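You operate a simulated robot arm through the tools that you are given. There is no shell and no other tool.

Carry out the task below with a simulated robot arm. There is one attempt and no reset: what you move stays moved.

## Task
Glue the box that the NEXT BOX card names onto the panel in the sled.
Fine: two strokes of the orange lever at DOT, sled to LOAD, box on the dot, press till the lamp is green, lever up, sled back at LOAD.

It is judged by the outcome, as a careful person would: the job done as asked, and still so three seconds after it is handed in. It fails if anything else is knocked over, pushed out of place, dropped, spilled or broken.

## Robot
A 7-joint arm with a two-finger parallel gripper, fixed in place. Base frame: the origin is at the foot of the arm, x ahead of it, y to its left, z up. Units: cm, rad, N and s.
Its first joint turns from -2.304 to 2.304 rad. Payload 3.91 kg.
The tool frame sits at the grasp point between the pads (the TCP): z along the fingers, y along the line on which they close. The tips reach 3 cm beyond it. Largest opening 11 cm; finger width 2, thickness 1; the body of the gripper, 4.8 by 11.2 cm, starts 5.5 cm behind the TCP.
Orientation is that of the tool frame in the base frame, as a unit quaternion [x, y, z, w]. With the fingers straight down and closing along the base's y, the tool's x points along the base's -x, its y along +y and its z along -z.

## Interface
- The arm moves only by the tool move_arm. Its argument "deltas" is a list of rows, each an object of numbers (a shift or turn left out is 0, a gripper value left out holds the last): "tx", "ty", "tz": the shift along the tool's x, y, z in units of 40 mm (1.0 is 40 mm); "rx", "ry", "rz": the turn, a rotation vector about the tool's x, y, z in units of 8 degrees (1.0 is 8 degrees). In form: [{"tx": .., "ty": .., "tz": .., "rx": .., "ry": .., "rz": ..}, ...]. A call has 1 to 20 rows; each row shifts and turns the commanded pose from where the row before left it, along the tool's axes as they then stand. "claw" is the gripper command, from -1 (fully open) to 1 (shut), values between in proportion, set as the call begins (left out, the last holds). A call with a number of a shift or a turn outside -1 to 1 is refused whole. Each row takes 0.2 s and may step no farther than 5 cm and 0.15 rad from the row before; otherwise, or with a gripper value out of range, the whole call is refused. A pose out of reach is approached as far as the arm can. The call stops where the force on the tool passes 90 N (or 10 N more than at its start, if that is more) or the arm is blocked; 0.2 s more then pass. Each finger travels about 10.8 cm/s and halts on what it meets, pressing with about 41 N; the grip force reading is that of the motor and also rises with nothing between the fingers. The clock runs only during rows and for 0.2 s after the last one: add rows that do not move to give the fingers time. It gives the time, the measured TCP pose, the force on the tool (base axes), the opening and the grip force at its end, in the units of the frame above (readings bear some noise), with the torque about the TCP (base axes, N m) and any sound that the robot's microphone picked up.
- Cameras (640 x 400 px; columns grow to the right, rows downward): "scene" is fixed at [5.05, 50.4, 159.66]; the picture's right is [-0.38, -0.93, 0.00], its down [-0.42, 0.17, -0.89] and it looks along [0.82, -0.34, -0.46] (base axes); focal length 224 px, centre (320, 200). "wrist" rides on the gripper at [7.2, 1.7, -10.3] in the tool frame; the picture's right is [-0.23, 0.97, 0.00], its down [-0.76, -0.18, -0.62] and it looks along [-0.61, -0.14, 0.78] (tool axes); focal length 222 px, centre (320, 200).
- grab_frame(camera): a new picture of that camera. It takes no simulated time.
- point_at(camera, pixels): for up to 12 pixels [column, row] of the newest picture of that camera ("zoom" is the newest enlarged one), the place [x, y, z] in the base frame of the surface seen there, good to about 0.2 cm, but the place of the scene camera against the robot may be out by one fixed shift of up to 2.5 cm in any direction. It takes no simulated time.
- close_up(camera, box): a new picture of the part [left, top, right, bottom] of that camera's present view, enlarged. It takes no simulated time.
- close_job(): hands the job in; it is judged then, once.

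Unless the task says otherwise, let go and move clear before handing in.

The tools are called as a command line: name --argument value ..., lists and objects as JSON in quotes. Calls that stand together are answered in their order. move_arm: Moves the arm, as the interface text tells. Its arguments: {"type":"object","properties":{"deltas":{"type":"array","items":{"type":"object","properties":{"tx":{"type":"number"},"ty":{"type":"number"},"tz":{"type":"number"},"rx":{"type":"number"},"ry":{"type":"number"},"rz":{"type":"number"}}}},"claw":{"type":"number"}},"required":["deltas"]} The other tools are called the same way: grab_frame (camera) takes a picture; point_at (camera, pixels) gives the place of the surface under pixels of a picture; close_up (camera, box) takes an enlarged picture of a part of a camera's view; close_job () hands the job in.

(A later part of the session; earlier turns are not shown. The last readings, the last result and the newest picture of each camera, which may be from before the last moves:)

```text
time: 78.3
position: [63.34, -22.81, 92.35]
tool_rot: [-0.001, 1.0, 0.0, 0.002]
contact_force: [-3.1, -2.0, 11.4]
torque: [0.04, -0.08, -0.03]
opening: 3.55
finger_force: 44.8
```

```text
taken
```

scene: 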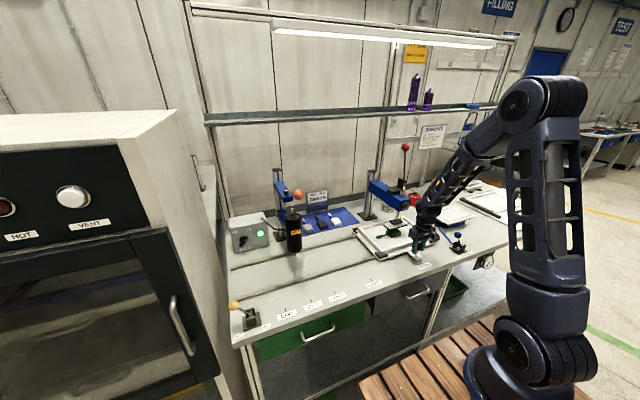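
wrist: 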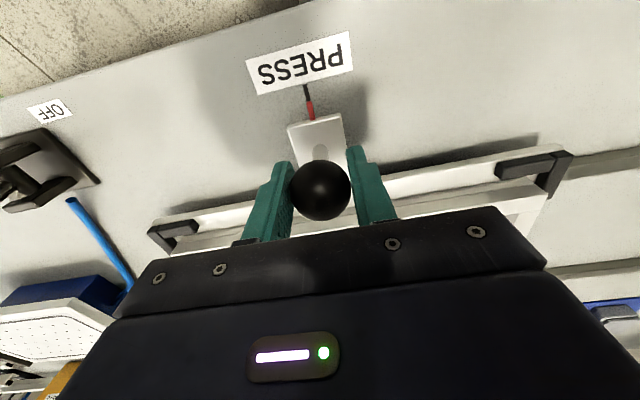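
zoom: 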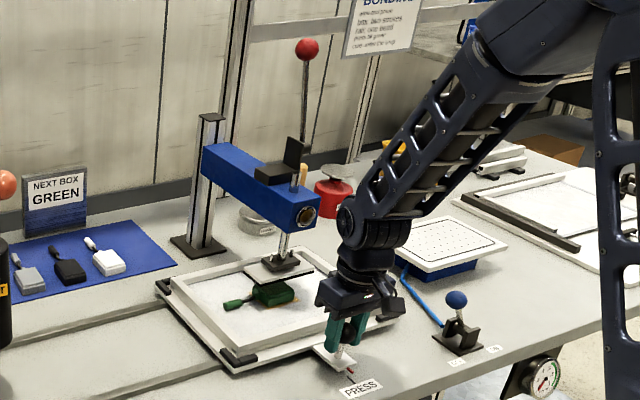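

The pointer is on the PRESS tick and the green box is beneath the pad. I'll release, rise clear of the press, and go and look at the red-ball lever.

move_arm --claw -1 --deltas '[{}, {}, {}, {}, {"tz": -0.8}, {"tz": -0.9}, {"tz": -0.9, "tx": 0.5}, {"tz": -0.9, "tx": 0.5}, {"tz": -1, "tx": 0.4}, {"tz": -1}, {"tz": -1}, {"tz": -1}, {"tz": -1}, {"tz": -1}, {"tz": -1}, {"tz": -1}, {"tz": -1}, {"tz": -1}, {}]'

grab_frame --camera "wrist"

close_up --camera "scene" --box '[350, 135, 450, 265]'

```text
time: 82.3
position: [57.47, -22.95, 146.23]
tool_rot: [-0.001, 1.0, 0.001, 0.001]
contact_force: [0.8, -1.2, -0.3]
torque: [0.01, -0.02, 0.02]
opening: 10.98
finger_force: 0.1
```

```text
taken
```

wrist: 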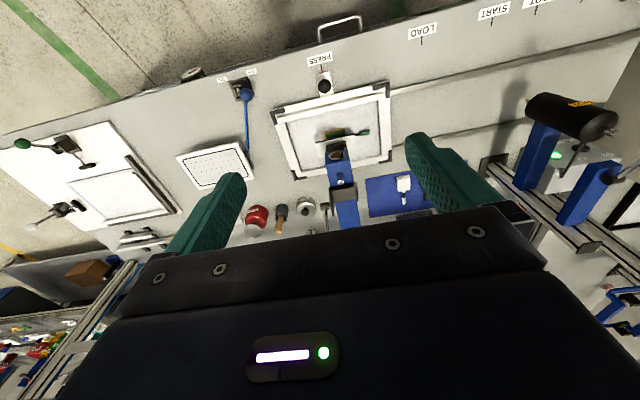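

```text
3.08 times, centred on (400, 200) of scene
```

zoom: 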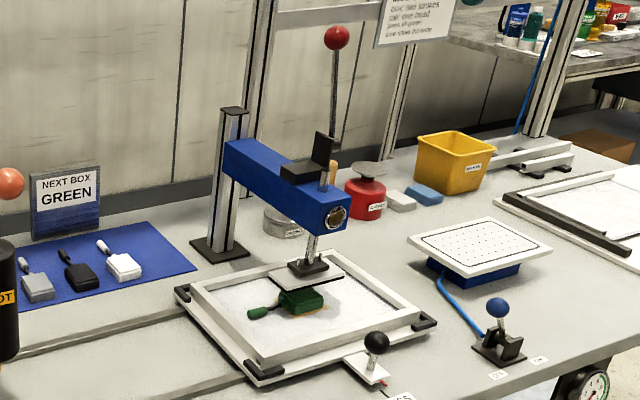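

I'll zoom in on the press head and lever in the scene view to understand the linkage.

close_up --camera "scene" --box '[420, 145, 480, 215]'

close_up --camera "scene" --box '[425, 135, 485, 185]'

close_up --camera "scene" --box '[425, 165, 475, 215]'

close_up --camera "wrist" --box '[270, 130, 400, 240]'

close_up --camera "scene" --box '[380, 140, 440, 215]'

point_at --camera "zoom" --pixels '[[320, 64], [273, 50], [250, 25], [273, 80], [240, 200], [262, 180], [270, 210], [230, 235], [268, 250], [280, 290], [210, 290], [300, 225]]'

```text
5.71 times, centred on (450, 180) of scene
```

zoom: 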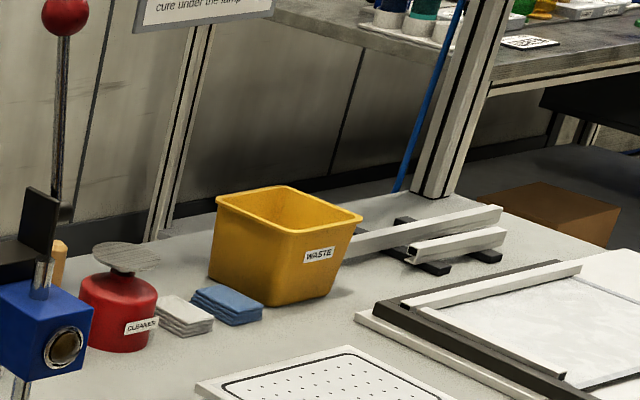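

```text
8.00 times, centred on (455, 160) of scene
```

zoom: 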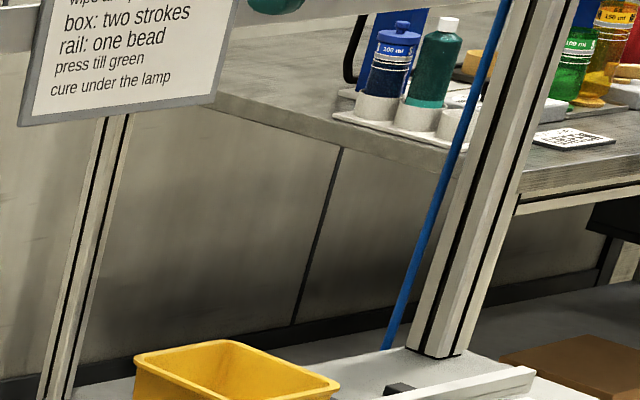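

```text
8.00 times, centred on (450, 190) of scene
```

zoom: 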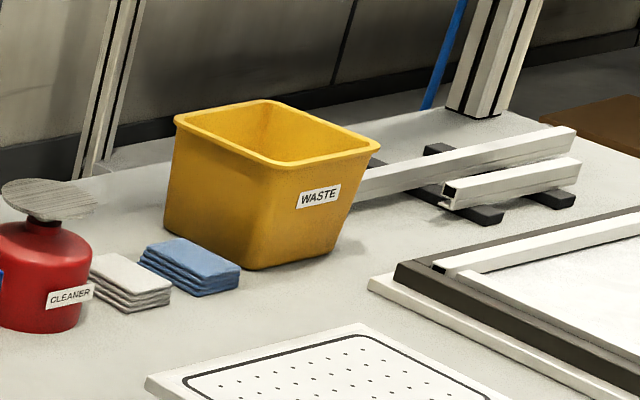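

```text
3.64 times, centred on (335, 185) of wrist
```

zoom: 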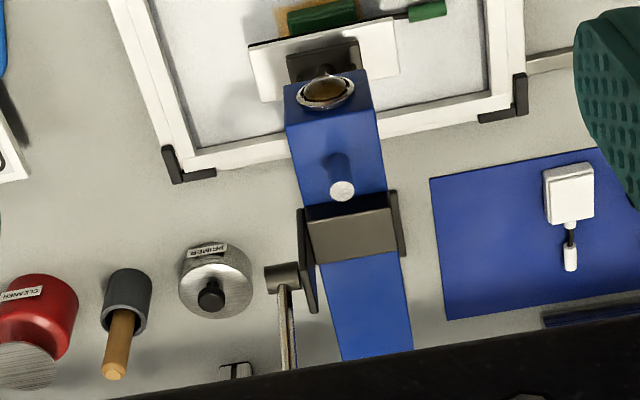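

```text
5.33 times, centred on (410, 178) of scene
```

zoom: 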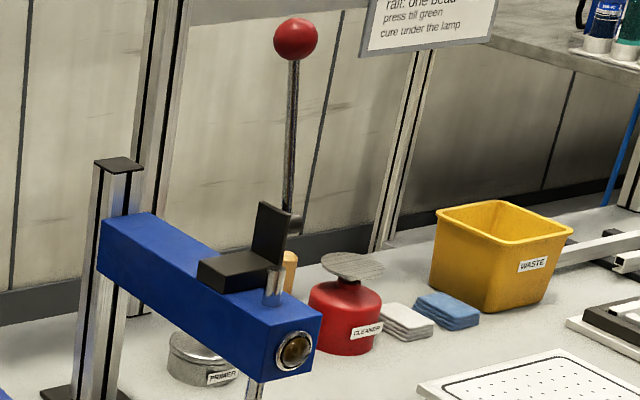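

```text
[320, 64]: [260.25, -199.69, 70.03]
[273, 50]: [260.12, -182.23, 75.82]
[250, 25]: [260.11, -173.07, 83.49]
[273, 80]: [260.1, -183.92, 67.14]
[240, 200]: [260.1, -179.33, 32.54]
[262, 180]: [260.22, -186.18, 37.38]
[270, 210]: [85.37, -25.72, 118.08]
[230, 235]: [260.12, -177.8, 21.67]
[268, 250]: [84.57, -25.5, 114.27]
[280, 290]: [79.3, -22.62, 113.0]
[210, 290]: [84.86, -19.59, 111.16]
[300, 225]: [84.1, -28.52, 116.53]
```

The lever's red ball is at zoom (296,38), and the pivot at (295,222) is about (84, -28.5, 115). So the lever stands nearly upright and should swing toward the robot. I'll tilt the tool 30° again and approach the ball along the tool axis to view it.

move_arm --deltas '[{"ry": -0.9375}, {"ry": -0.9375}, {"ry": -0.9375}, {"ry": -0.9375}, {"tx": -0.69, "ty": -0.184, "tz": 0.485}, {"tx": -0.69, "ty": -0.184, "tz": 0.485}, {"tx": -0.69, "ty": -0.184, "tz": 0.485}, {"tx": -0.69, "ty": -0.184, "tz": 0.485}, {"tx": -0.69, "ty": -0.184, "tz": 0.485}, {"tx": -0.69, "ty": -0.184, "tz": 0.485}, {"tx": -0.69, "ty": -0.184, "tz": 0.485}, {}]'

grab_frame --camera "wrist"

close_up --camera "scene" --box '[350, 115, 450, 215]'

```text
time: 84.9
position: [81.23, -28.18, 144.1]
tool_rot: [0.0, 0.966, 0.001, 0.26]
contact_force: [0.0, -0.5, -0.3]
torque: [0.02, 0.01, -0.01]
opening: 11.01
finger_force: 0.1
```

```text
taken
```

wrist: 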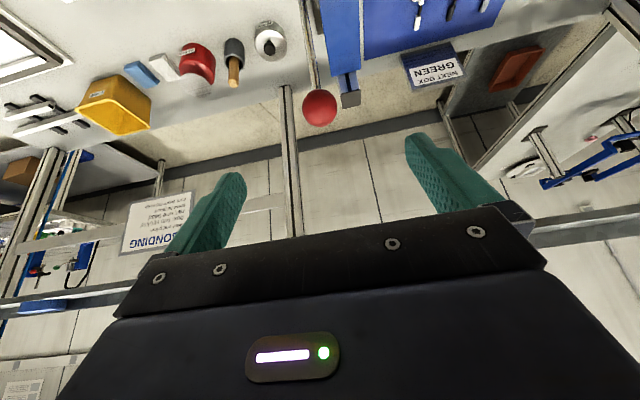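

```text
4.00 times, centred on (400, 165) of scene
```

zoom: 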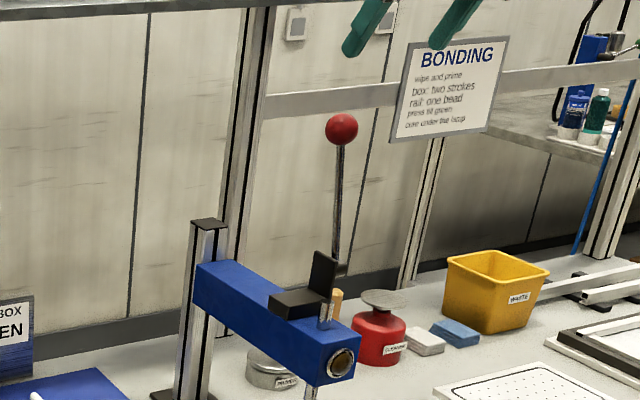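

The red ball is at wrist pixel (319,107), straight ahead between the fingers. I'll measure it and the rod.

point_at --camera "wrist" --pixels '[[319, 107], [307, 107], [331, 107], [319, 95], [319, 120], [314, 78], [309, 40], [305, 10]]'

close_up --camera "wrist" --box '[240, 0, 400, 130]'

```text
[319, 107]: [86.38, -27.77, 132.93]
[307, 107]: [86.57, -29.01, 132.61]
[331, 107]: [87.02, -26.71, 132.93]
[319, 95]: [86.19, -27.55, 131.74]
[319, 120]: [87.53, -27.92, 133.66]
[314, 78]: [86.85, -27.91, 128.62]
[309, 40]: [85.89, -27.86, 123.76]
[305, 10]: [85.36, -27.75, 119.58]
```

```text
3.08 times, centred on (320, 65) of wrist
```

zoom: 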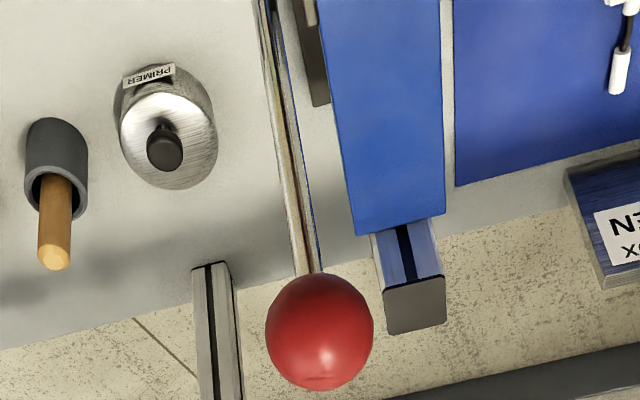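

The ball's centre is about (87.6, -27.9, 131.7) with the pivot near (85.1, 115.3), so the radius is about 16.6 cm. I'll move the grip onto the ball and close.

move_arm --deltas '[{"tx": 0.033, "ty": 0.012, "tz": 0.697}, {"tx": 0.033, "ty": 0.012, "tz": 0.697}, {"tx": 0.033, "ty": 0.012, "tz": 0.697}, {"tx": 0.033, "ty": 0.012, "tz": 0.697}, {"tx": 0.033, "ty": 0.012, "tz": 0.697}, {}]'

move_arm --claw 1 --deltas '[{}, {}, {}, {}, {}]'

grab_frame --camera "wrist"

close_up --camera "scene" --box '[350, 115, 450, 245]'

```text
time: 86.3
position: [87.65, -27.83, 131.74]
tool_rot: [0.0, 0.966, 0.001, 0.26]
contact_force: [0.0, -0.3, 0.4]
torque: [-0.02, 0.03, 0.01]
opening: 10.99
finger_force: 0.0
```

```text
time: 87.5
position: [87.64, -27.99, 131.85]
tool_rot: [0.0, 0.966, -0.001, 0.259]
contact_force: [2.6, -16.0, 1.3]
torque: [-0.16, -0.21, -0.16]
opening: 3.73
finger_force: 45.0
```

```text
taken
```

wrist: 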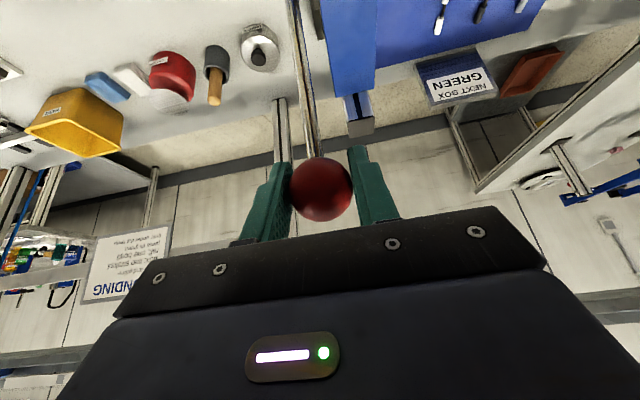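

```text
3.08 times, centred on (400, 180) of scene
```

zoom: 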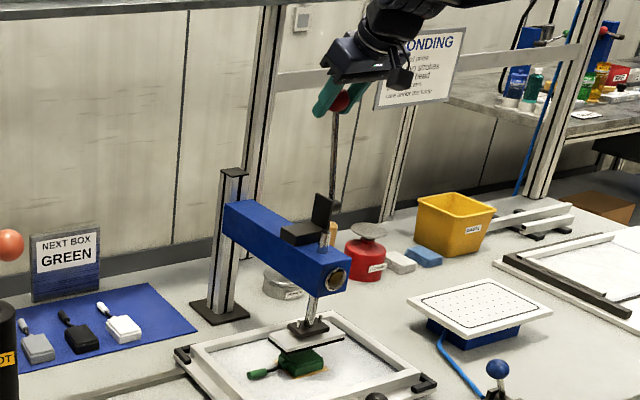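

The ball is gripped at (320,188). I'll begin pulling the lever toward the robot along its arc, in small steps, and check the force and the pad.

move_arm --deltas '[{"tx": 0.258, "ty": -0.03, "tz": -0.178}, {"tx": 0.258, "tz": -0.178}, {"tx": 0.33, "tz": -0.154}, {"tx": 0.33, "tz": -0.154}]'

close_up --camera "scene" --box '[350, 115, 450, 245]'

```text
time: 88.5
position: [82.26, -28.08, 131.68]
tool_rot: [0.0, 0.966, 0.001, 0.26]
contact_force: [4.2, -11.8, 3.9]
torque: [0.07, -0.59, -0.28]
opening: 3.74
finger_force: 45.3
```

```text
3.08 times, centred on (400, 180) of scene
```

zoom: 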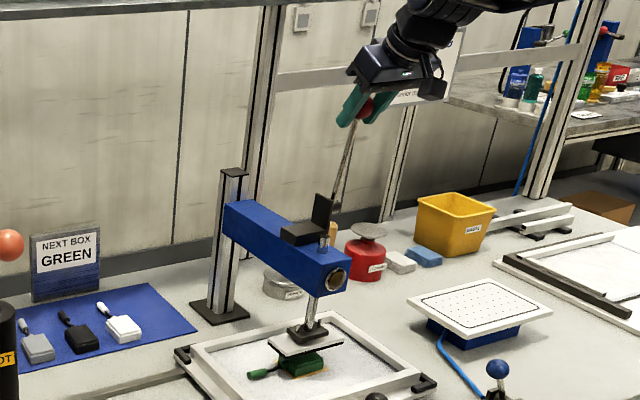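

The lever follows with little force, and the pad has already come down near the box. I'll continue in small steps, watching for the lamp.

move_arm --deltas '[{"tx": 0.35, "ty": -0.02, "tz": -0.094}, {"tx": 0.35, "tz": -0.094}]'

close_up --camera "scene" --box '[350, 115, 450, 245]'

close_up --camera "scene" --box '[425, 195, 475, 255]'

```text
time: 89.1
position: [79.43, -27.89, 131.02]
tool_rot: [0.0, 0.966, 0.001, 0.259]
contact_force: [4.8, -6.1, 6.4]
torque: [0.06, -1.15, -0.09]
opening: 3.75
finger_force: 45.0
```

```text
3.08 times, centred on (400, 180) of scene
```

zoom: 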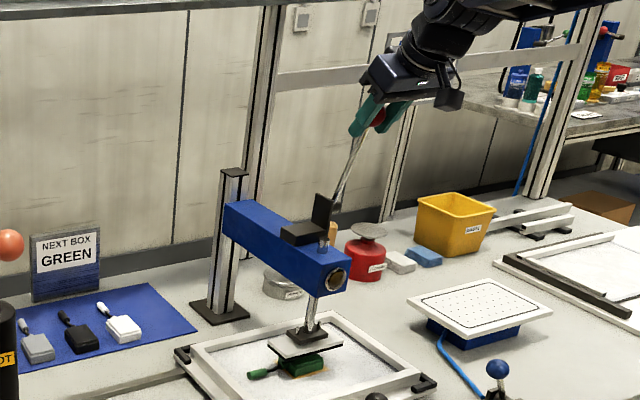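

```text
6.67 times, centred on (450, 225) of scene
```

zoom: 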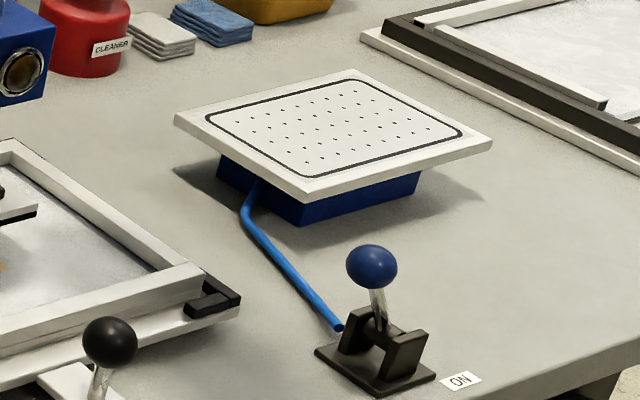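

Torque on the grip is rising slowly, but the lamp at about (405,205) is still brown. I'll pull further.

move_arm --deltas '[{"tx": 0.356, "tz": -0.033}, {"tx": 0.356, "tz": -0.033}]'

close_up --camera "scene" --box '[360, 170, 430, 250]'

```text
time: 89.7
position: [76.68, -27.94, 129.65]
tool_rot: [-0.001, 0.966, 0.001, 0.258]
contact_force: [-2.4, -2.7, 3.2]
torque: [0.05, 0.03, 0.0]
opening: 3.58
finger_force: 45.0
```

```text
5.00 times, centred on (395, 210) of scene
```

zoom: 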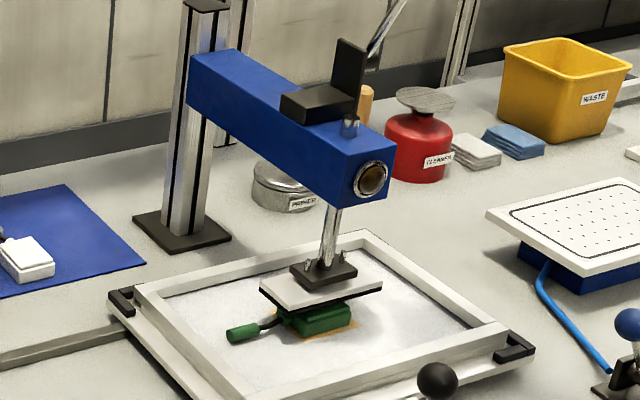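

The pad is close above the box and the lamp is still dark, so I'll keep pulling along the arc.

move_arm --deltas '[{"tx": 0.36, "tz": 0.02}, {"tx": 0.37, "tz": 0.048}]'

close_up --camera "scene" --box '[360, 130, 430, 250]'

```text
time: 90.3
position: [74.39, -28.09, 128.08]
tool_rot: [0.0, 0.966, 0.001, 0.26]
contact_force: [0.2, 0.1, 0.4]
torque: [0.02, 0.01, 0.01]
opening: 0.0
finger_force: 37.6
```

```text
3.33 times, centred on (395, 190) of scene
```

zoom: 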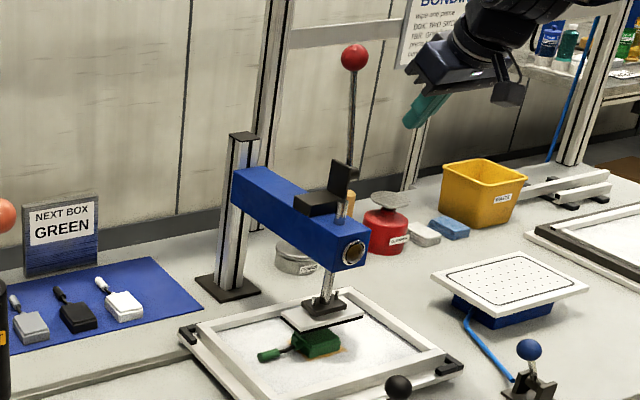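

The ball slipped out of the friction grip, and the lever sprang back up on its own (ball at zoom (355,57)). The fingers are closed and free. I'll switch to hooking the closed fingers behind the ball and pushing with the finger sides, which needs no grip friction. First I'll check what is behind the lever and that the sled and box are unmoved.

grab_frame --camera "scene"

close_up --camera "scene" --box '[360, 130, 440, 230]'

point_at --camera "zoom" --pixels '[[165, 100], [190, 60], [180, 200], [400, 110], [395, 200], [290, 20], [330, 110], [358, 50]]'

close_up --camera "scene" --box '[360, 210, 440, 270]'

grab_frame --camera "wrist"

```text
taken
```

scene: 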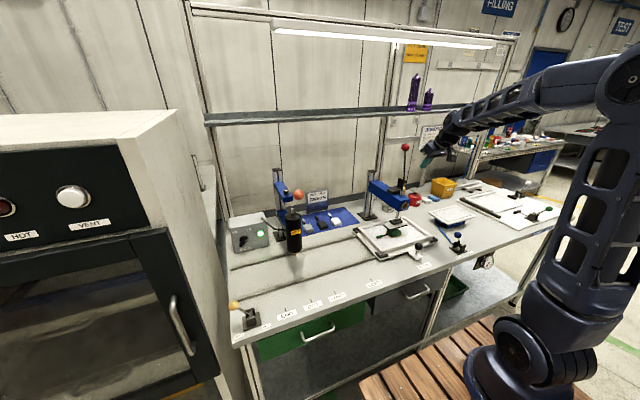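

```text
4.00 times, centred on (400, 180) of scene
```

zoom: 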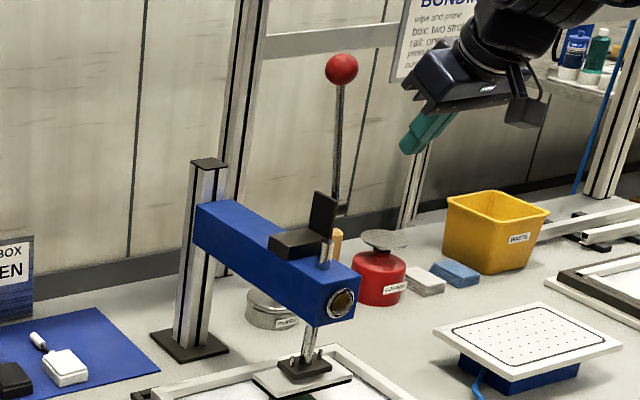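

```text
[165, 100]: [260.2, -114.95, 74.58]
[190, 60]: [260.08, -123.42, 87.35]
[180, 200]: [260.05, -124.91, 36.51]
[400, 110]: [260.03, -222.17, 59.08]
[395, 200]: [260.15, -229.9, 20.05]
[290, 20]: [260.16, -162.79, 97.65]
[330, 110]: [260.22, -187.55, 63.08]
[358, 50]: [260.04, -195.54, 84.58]
```

```text
6.67 times, centred on (400, 240) of scene
```

zoom: 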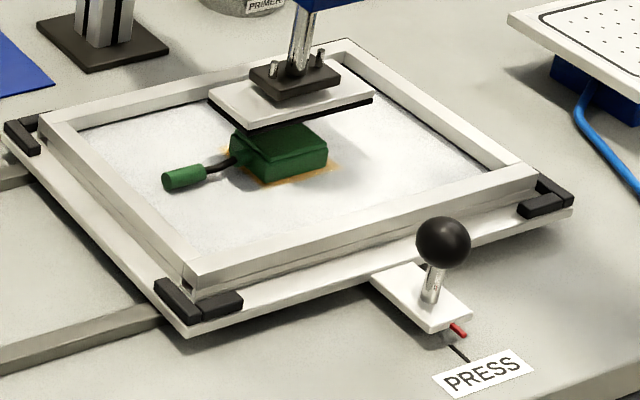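

```text
taken
```

wrist: 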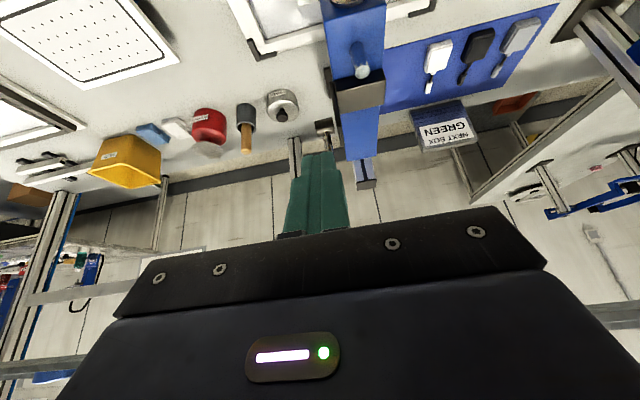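

The box and sled are undisturbed, and nothing stands close behind the lever. I'll rise, go over the ball and line up behind it with the fingers shut.

move_arm --deltas '[{"tx": -0.469, "tz": -0.8125}, {"tx": -0.469, "tz": -0.8125}, {"tx": -0.469, "tz": -0.8125}, {"tx": -0.469, "ty": 0.04, "tz": -0.8125}, {"tx": -0.655, "tz": 0.378}, {"tx": -0.655, "tz": 0.378}, {"tx": -0.655, "tz": 0.378}, {"tx": -0.655, "tz": 0.378}, {}]'

grab_frame --camera "wrist"

close_up --camera "scene" --box '[360, 110, 440, 210]'

```text
time: 92.3
position: [86.3, -27.87, 143.25]
tool_rot: [0.0, 0.966, 0.001, 0.26]
contact_force: [-0.2, -0.1, 0.0]
torque: [-0.01, 0.02, -0.02]
opening: 0.0
finger_force: 37.3
```

```text
taken
```

wrist: 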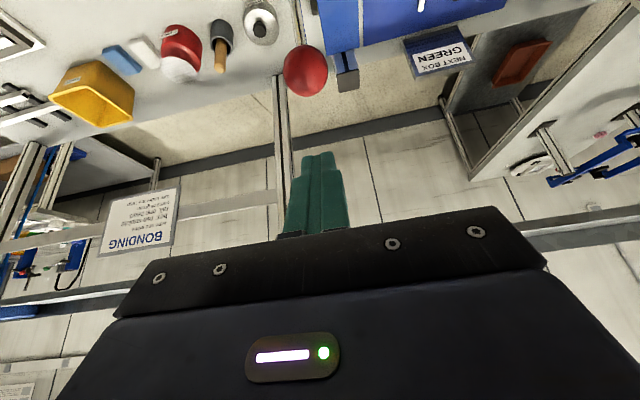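

```text
4.00 times, centred on (400, 160) of scene
```

zoom: 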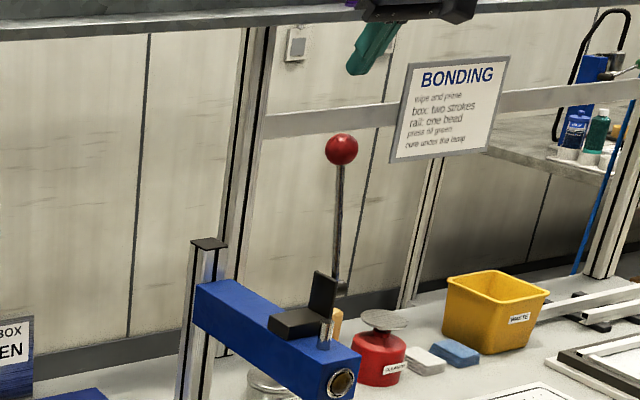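

The ball is at wrist pixel (305,70), above the closed fingertips in view. I'll re-measure it before going down behind it.

point_at --camera "wrist" --pixels '[[305, 70], [289, 70], [321, 70], [305, 50], [305, 92]]'

```text
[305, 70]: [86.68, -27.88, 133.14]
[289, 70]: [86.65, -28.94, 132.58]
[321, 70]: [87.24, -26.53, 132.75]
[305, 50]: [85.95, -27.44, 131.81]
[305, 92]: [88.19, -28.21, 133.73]
```

The ball's centre is confirmed at (87.8, -28.0, 131.7). I'll slide the closed fingers down along the tool axis behind it, keeping about 1.5 cm of gap.

move_arm --deltas '[{"ty": -0.03, "tz": 0.625}, {"tz": 0.625}, {"tz": 0.625}, {"tz": 0.625}, {}]'

grab_frame --camera "wrist"

close_up --camera "scene" --box '[360, 110, 440, 210]'

```text
time: 93.5
position: [91.41, -27.99, 134.5]
tool_rot: [-0.001, 0.966, 0.001, 0.259]
contact_force: [0.3, -0.3, -0.5]
torque: [0.01, 0.0, 0.0]
opening: 0.01
finger_force: 37.3
```

```text
taken
```

wrist: 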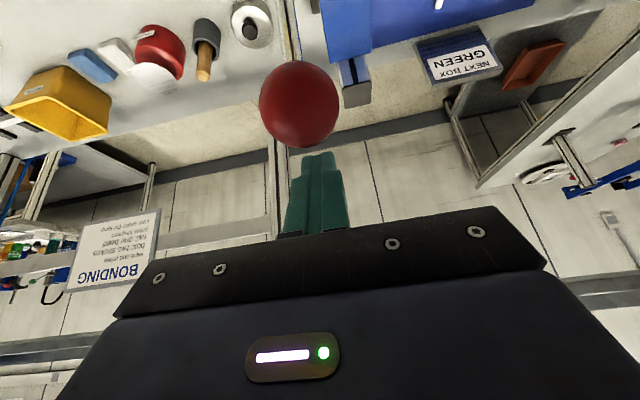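

```text
4.00 times, centred on (400, 160) of scene
```

zoom: 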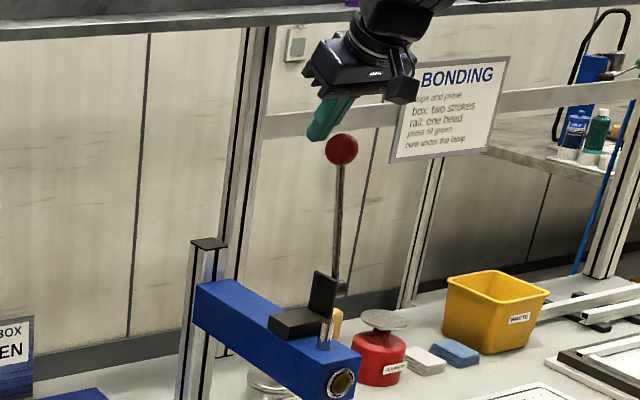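

The closed fingers are behind the ball, which is about 0.6 cm tipward of the TCP. I'll push it forward to about 10° past vertical and check that contact holds.

move_arm --deltas '[{"tx": 0.42, "tz": 0.076}, {"tx": 0.258, "tz": -0.178}, {"tx": 0.258, "tz": -0.178}, {"tx": 0.324, "tz": -0.151}, {"tx": 0.324, "tz": -0.151}]'

grab_frame --camera "wrist"

close_up --camera "scene" --box '[360, 110, 440, 260]'

```text
time: 94.7
position: [84.86, -27.87, 133.37]
tool_rot: [0.0, 0.966, 0.001, 0.26]
contact_force: [1.1, -0.2, 1.0]
torque: [0.02, 0.03, 0.02]
opening: 0.01
finger_force: 37.5
```

```text
taken
```

wrist: 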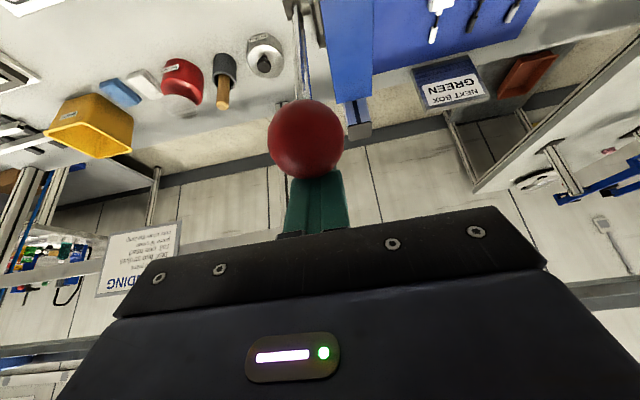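

```text
2.67 times, centred on (400, 185) of scene
```

zoom: 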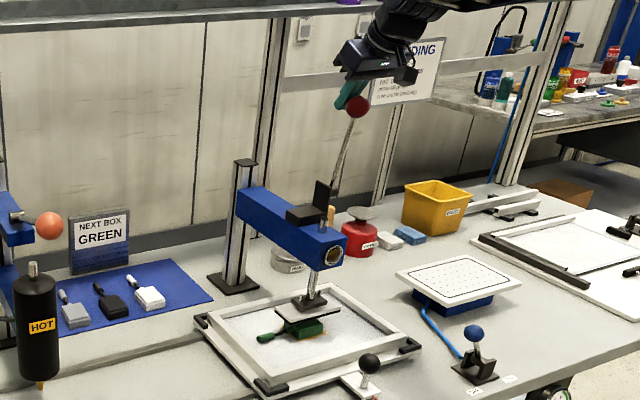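

The lever follows the fingers with about 1.5 N, and the ball rests on the finger side at (304,138). I'll push on to about -30° from vertical.

move_arm --deltas '[{"tx": 0.35, "ty": -0.04, "tz": -0.094}, {"tx": 0.35, "tz": -0.094}, {"tx": 0.356, "tz": -0.033}, {"tx": 0.356, "tz": -0.033}]'

grab_frame --camera "wrist"

close_up --camera "scene" --box '[360, 110, 440, 260]'

```text
time: 95.7
position: [79.43, -28.1, 131.29]
tool_rot: [-0.001, 0.966, 0.001, 0.26]
contact_force: [-0.8, 0.0, 0.0]
torque: [0.01, -0.01, -0.01]
opening: 0.01
finger_force: 37.1
```

```text
taken
```

wrist: 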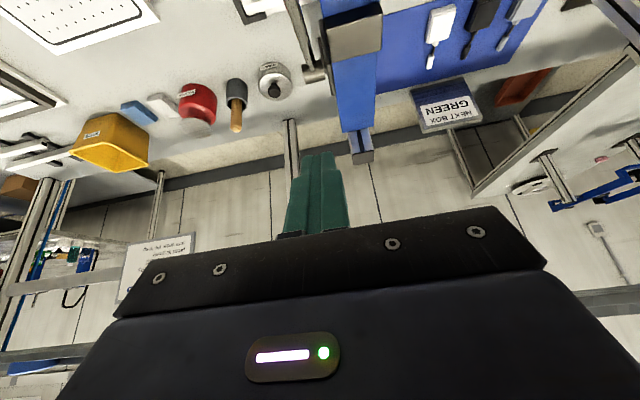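

```text
2.67 times, centred on (400, 185) of scene
```

zoom: 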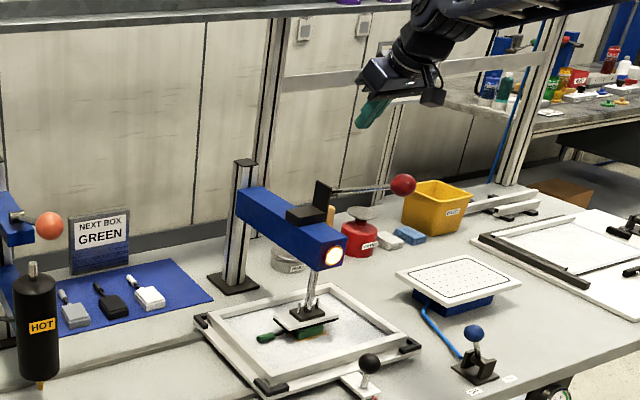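

The lever swung past its balance point and went down by itself to horizontal (ball at zoom (403,183)), and the lamp at (333,255) is now lit. I'll look closely at the lamp and pad.

close_up --camera "scene" --box '[390, 195, 420, 225]'

close_up --camera "scene" --box '[360, 205, 430, 265]'

move_arm --deltas '[{}, {}, {}, {}, {}]'

close_up --camera "scene" --box '[390, 195, 420, 225]'

close_up --camera "scene" --box '[370, 160, 450, 220]'

point_at --camera "zoom" --pixels '[[497, 150], [400, 170], [300, 190]]'

```text
13.33 times, centred on (405, 210) of scene
```

zoom: 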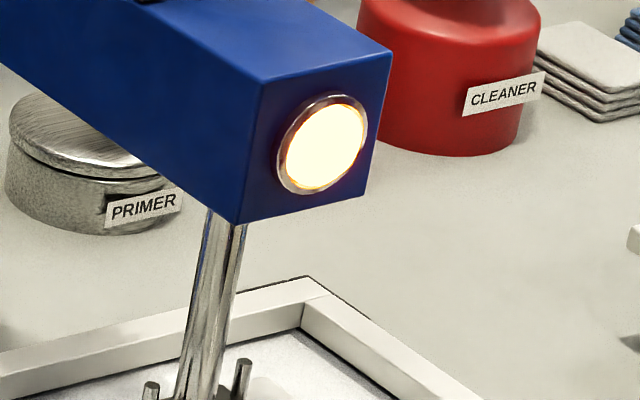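

```text
6.67 times, centred on (395, 235) of scene
```

zoom: 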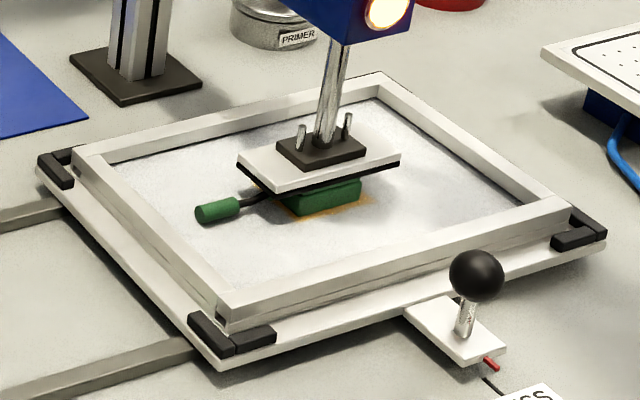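

```text
time: 96.9
position: [79.38, -27.98, 131.43]
tool_rot: [0.0, 0.966, 0.001, 0.259]
contact_force: [-0.3, -0.3, -0.3]
torque: [-0.01, 0.0, -0.04]
opening: 0.01
finger_force: 37.4
```

```text
13.33 times, centred on (405, 210) of scene
```

zoom: 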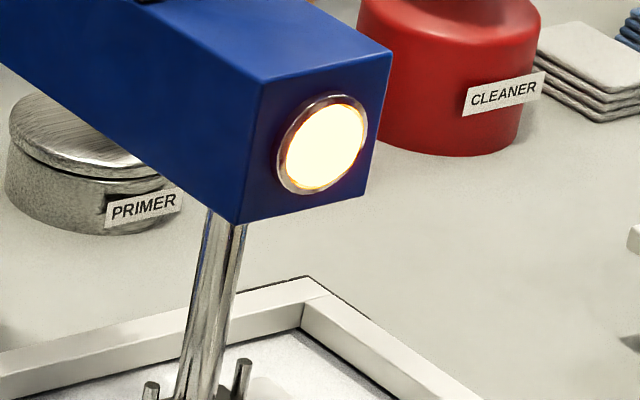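

```text
6.67 times, centred on (410, 190) of scene
```

zoom: 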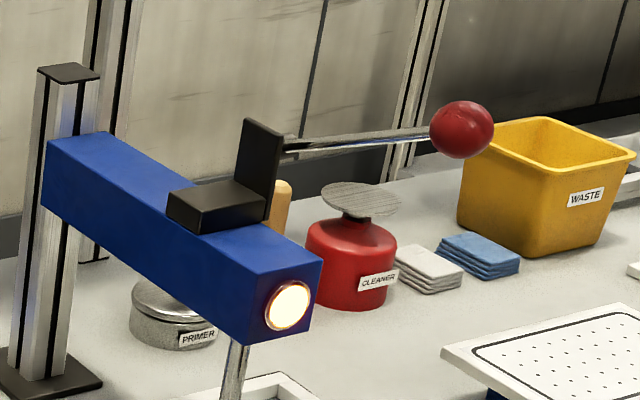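

```text
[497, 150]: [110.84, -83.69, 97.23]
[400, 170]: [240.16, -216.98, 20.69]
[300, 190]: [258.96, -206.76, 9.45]
```

The pad is seated on the box and the lamp glows amber, so the press is holding by itself. I'll wait a few seconds for green.

move_arm --deltas '[{}, {}, {}, {}, {}, {}, {}, {}, {}, {}, {}, {}, {}, {}, {}, {}, {}, {}, {}, {}]'

close_up --camera "scene" --box '[390, 195, 420, 225]'

close_up --camera "scene" --box '[370, 160, 450, 220]'

point_at --camera "zoom" --pixels '[[462, 129], [440, 129], [484, 129], [380, 138], [310, 146], [290, 145], [260, 125], [215, 195]]'

```text
time: 101.1
position: [79.41, -28.03, 131.33]
tool_rot: [0.0, 0.966, 0.001, 0.259]
contact_force: [0.1, -0.7, -0.2]
torque: [-0.03, 0.0, 0.02]
opening: 0.0
finger_force: 38.0
```

```text
13.33 times, centred on (405, 210) of scene
```

zoom: 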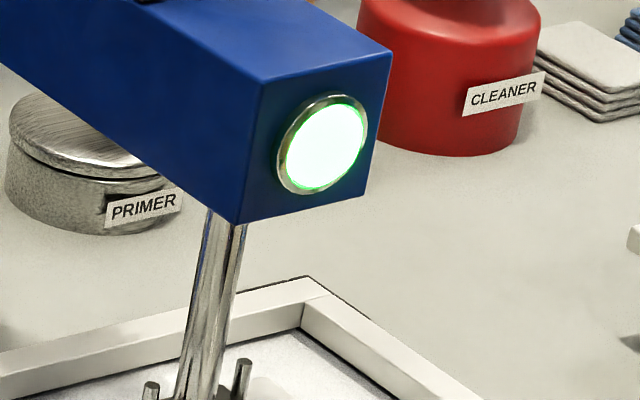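

```text
6.67 times, centred on (410, 190) of scene
```

zoom: 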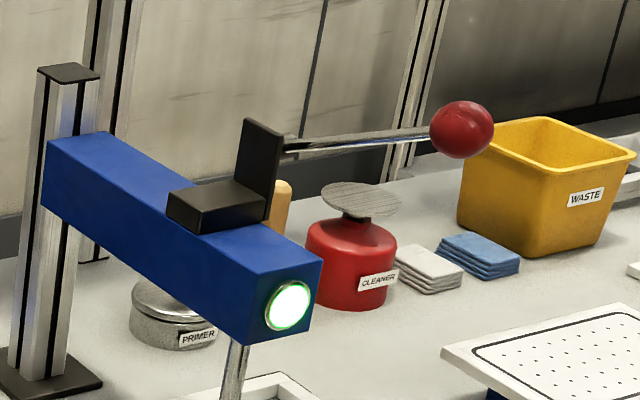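

```text
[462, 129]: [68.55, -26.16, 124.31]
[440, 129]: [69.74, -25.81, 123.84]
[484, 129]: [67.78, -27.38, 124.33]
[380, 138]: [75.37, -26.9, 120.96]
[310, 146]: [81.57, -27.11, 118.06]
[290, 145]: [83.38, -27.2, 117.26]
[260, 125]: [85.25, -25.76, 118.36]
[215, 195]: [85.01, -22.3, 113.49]
```

The lamp is green. The lever lies at about -65°, with its ball at roughly (69.7, -28, 122.4). I'll bring the closed fingers round to the front and underside of the ball so I can push it back up.

move_arm --deltas '[{"tx": 0.753, "tz": -0.435}, {"tx": 0.753, "tz": -0.435}, {"tx": 0.753, "tz": -0.435}, {"tx": 0.753, "tz": -0.435}, {"tx": 0.753, "tz": -0.435}, {"tx": 0.23, "tz": 0.711}, {"tx": 0.23, "tz": 0.711}, {"tx": 0.23, "tz": 0.711}, {"tx": 0.23, "tz": 0.711}, {}]'

grab_frame --camera "wrist"

close_up --camera "scene" --box '[370, 140, 450, 220]'

```text
time: 103.3
position: [64.54, -28.23, 119.72]
tool_rot: [0.0, 0.966, 0.001, 0.259]
contact_force: [-0.2, 0.3, 0.6]
torque: [0.0, -0.01, -0.03]
opening: 0.0
finger_force: 38.1
```

```text
taken
```

wrist: 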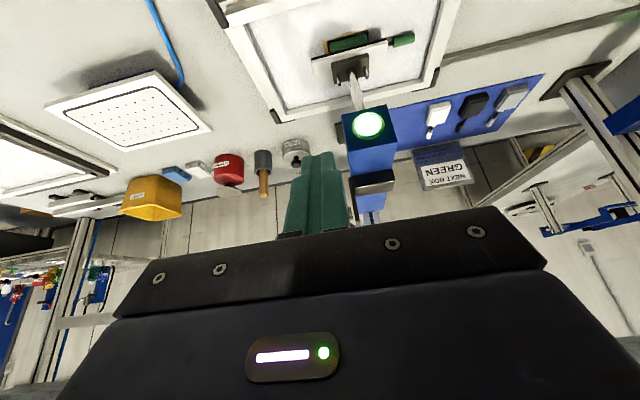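

```text
5.00 times, centred on (410, 180) of scene
```

zoom: 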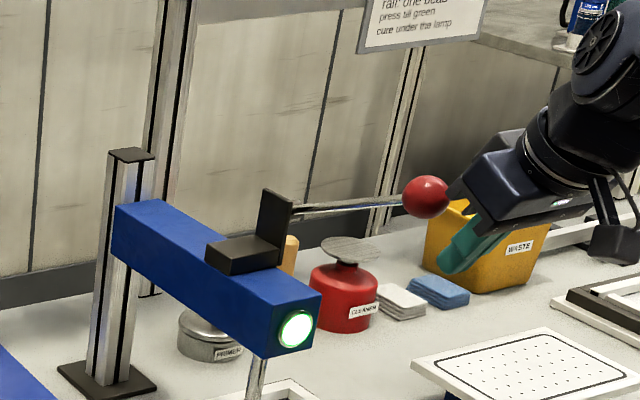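

The fingers are below and in front of the ball, which sits about 3 cm beyond the finger face. I'll push it up and back along the arc in small steps.

move_arm --deltas '[{"tx": -0.38, "ty": 0.03, "tz": 0.006}, {"tx": -0.38, "tz": 0.006}, {"tx": -0.325, "tz": -0.187}, {"tx": -0.325, "tz": -0.188}]'

close_up --camera "scene" --box '[370, 130, 450, 220]'

```text
time: 104.3
position: [68.71, -28.0, 123.83]
tool_rot: [-0.001, 0.966, 0.0, 0.26]
contact_force: [-7.5, 0.3, 0.3]
torque: [0.0, -0.06, -0.04]
opening: 0.01
finger_force: 37.2
```

```text
4.44 times, centred on (410, 175) of scene
```

zoom: 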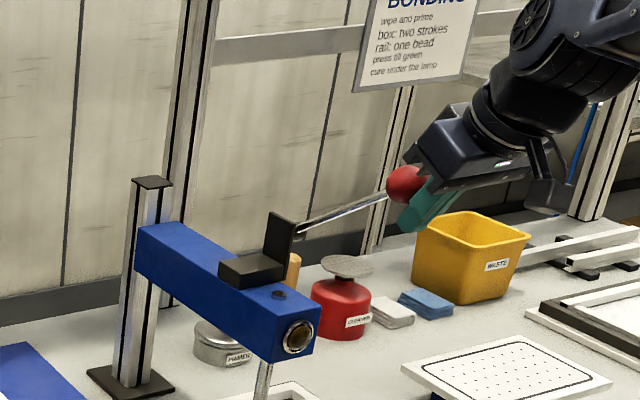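

The lever is rising with about 7 N of push and the press has let go (lamp off). I'll continue up the arc.

move_arm --deltas '[{"tx": -0.343, "tz": -0.12}, {"tx": -0.343, "tz": -0.119}, {"tx": -0.357, "tz": -0.068}, {"tx": -0.357, "tz": -0.068}, {"tx": -0.375, "tz": 0}, {"tx": -0.375, "tz": 0}]'

close_up --camera "scene" --box '[370, 120, 450, 220]'

```text
time: 105.7
position: [75.46, -28.04, 129.46]
tool_rot: [0.0, 0.966, 0.0, 0.26]
contact_force: [-0.2, -0.1, 0.4]
torque: [-0.03, 0.0, 0.02]
opening: 0.01
finger_force: 38.5
```

```text
4.00 times, centred on (410, 170) of scene
```

zoom: 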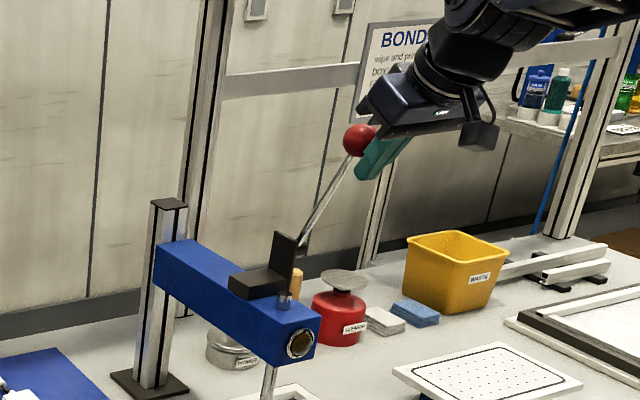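

The lever is at about -25° and near balance. I'll guide it the rest of the way to its upper rest.

move_arm --deltas '[{"tx": -0.355, "tz": 0.06}, {"tx": -0.355, "tz": 0.06}, {"tx": -0.345, "tz": 0.127}, {"tx": -0.345, "tz": 0.127}, {"tx": -0.28, "tz": 0.17}, {}]'

close_up --camera "scene" --box '[370, 120, 450, 220]'

grab_frame --camera "wrist"

```text
time: 107.1
position: [82.35, -28.01, 130.81]
tool_rot: [0.0, 0.966, 0.0, 0.26]
contact_force: [0.2, 1.3, 0.1]
torque: [0.0, -0.03, -0.02]
opening: 0.0
finger_force: 38.0
```

```text
4.00 times, centred on (410, 170) of scene
```

zoom: 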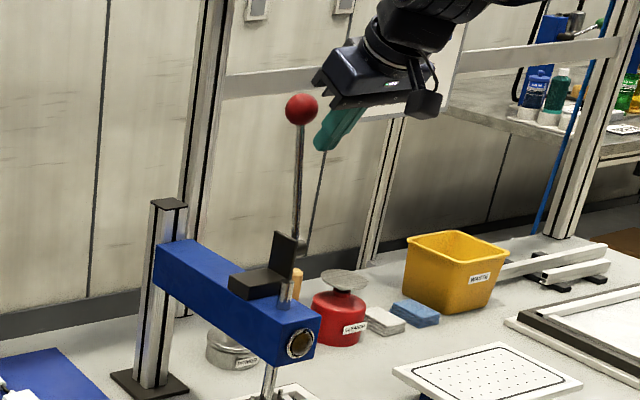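

```text
taken
```

wrist: 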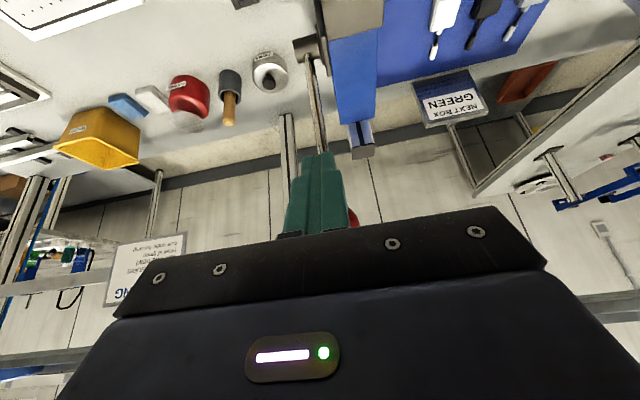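

The lever is fully up again at rest. I'll back away, level the tool, open the fingers, and come down over the sled knob at PRESS.

move_arm --deltas '[{"tx": 0.72, "tz": -0.54}, {"tx": 0.72, "tz": -0.54}, {"tx": 0.72, "tz": -0.54}, {"tx": 0.72, "tz": -0.54}, {"tx": 0.72, "tz": -0.54}, {"tx": 0.72, "tz": -0.54}, {"tx": 0.72, "tz": -0.54}, {"ry": 0.9375}, {"ry": 0.9375}, {"ry": 0.9375}, {"ry": 0.9375}, {}]'

move_arm --claw -1 --deltas '[{"ty": 0.215, "tz": 0.9}, {"ty": 0.215, "tz": 0.9}, {"ty": 0.215, "tz": 0.9}, {"ty": 0.215, "tz": 0.9}, {"ty": 0.215, "tz": 0.9}, {"ty": 0.215, "tz": 0.9}, {"tx": -0.5, "tz": 0.65}, {"tx": -0.5, "tz": 0.65}, {"tx": -0.5, "tz": 0.65}, {}]'

grab_frame --camera "wrist"

close_up --camera "scene" --box '[350, 130, 450, 270]'

```text
time: 109.7
position: [57.11, -28.03, 133.82]
tool_rot: [0.001, 1.0, 0.0, 0.0]
contact_force: [0.5, 0.2, -0.5]
torque: [-0.03, -0.01, 0.0]
opening: 0.02
finger_force: 37.3
```

```text
time: 111.9
position: [63.45, -22.86, 104.5]
tool_rot: [0.0, 1.0, 0.0, 0.003]
contact_force: [0.5, -0.5, 0.3]
torque: [0.01, 0.02, 0.02]
opening: 11.0
finger_force: 0.1
```

```text
taken
```

wrist: 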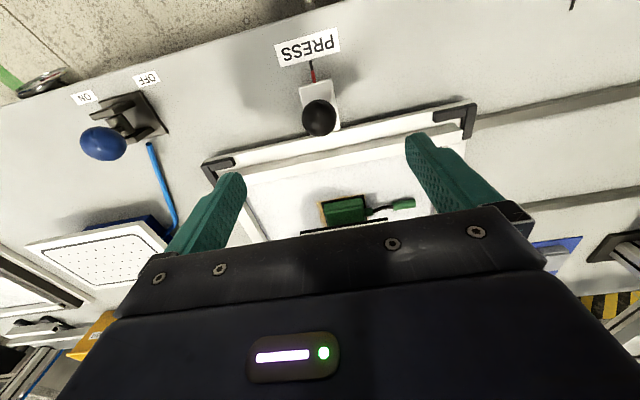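

```text
2.86 times, centred on (400, 200) of scene
```

zoom: 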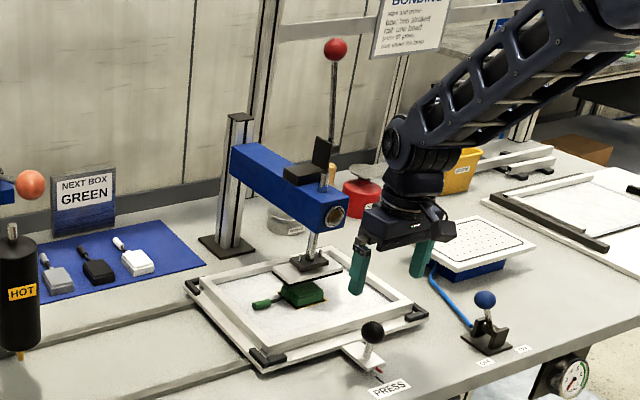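

The pad is up, the box is in place, and the knob at (319,117) is centred. I'll descend, grip it, and bring the sled back +27 cm to LOAD.

move_arm --deltas '[{"tx": 0.04, "tz": 0.76}, {"tz": 0.76}, {"tz": 0.76}, {"tz": 0.75}, {}]'

move_arm --claw 1 --deltas '[{}, {}, {}, {}, {}]'

move_arm --deltas '[{"ty": 0.1}, {"ty": 0.2}, {"ty": 0.3}, {"ty": 0.4}, {"ty": 0.4}, {"ty": 0.4}, {"ty": 0.4}, {"ty": 0.4}, {"ty": 0.4}, {"ty": 0.4}, {"ty": 0.4}, {"ty": 0.4}, {"ty": 0.4}, {"ty": 0.4}, {"ty": 0.4}, {"ty": 0.4}, {"ty": 0.4}, {"ty": 0.3}, {"ty": 0.2}, {"ty": 0.06}]'

close_up --camera "wrist" --box '[250, 50, 390, 150]'

```text
time: 113.1
position: [63.37, -22.89, 92.28]
tool_rot: [0.0, 1.0, 0.001, 0.001]
contact_force: [-1.2, -0.1, -0.2]
torque: [0.01, -0.01, 0.0]
opening: 11.01
finger_force: 0.2
```

```text
time: 114.3
position: [63.24, -22.9, 92.41]
tool_rot: [-0.001, 1.0, 0.001, 0.001]
contact_force: [0.0, -2.4, -2.2]
torque: [-0.02, -0.18, -0.03]
opening: 3.55
finger_force: 45.0
```

```text
time: 118.5
position: [63.22, 4.17, 92.38]
tool_rot: [0.0, 1.0, 0.0, 0.0]
contact_force: [11.9, -4.8, -10.9]
torque: [-0.09, -0.17, 0.07]
opening: 3.55
finger_force: 44.6
```

```text
4.00 times, centred on (320, 100) of wrist
```

zoom: 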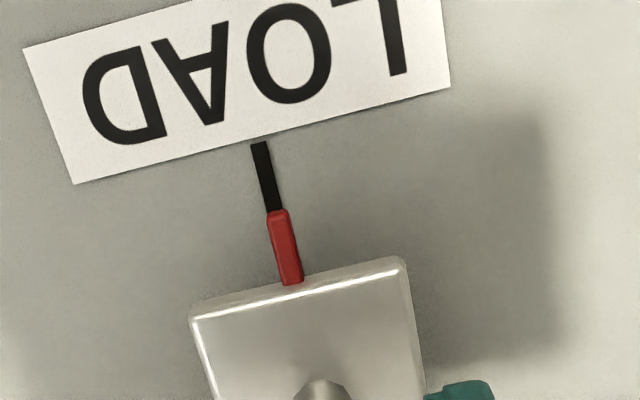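

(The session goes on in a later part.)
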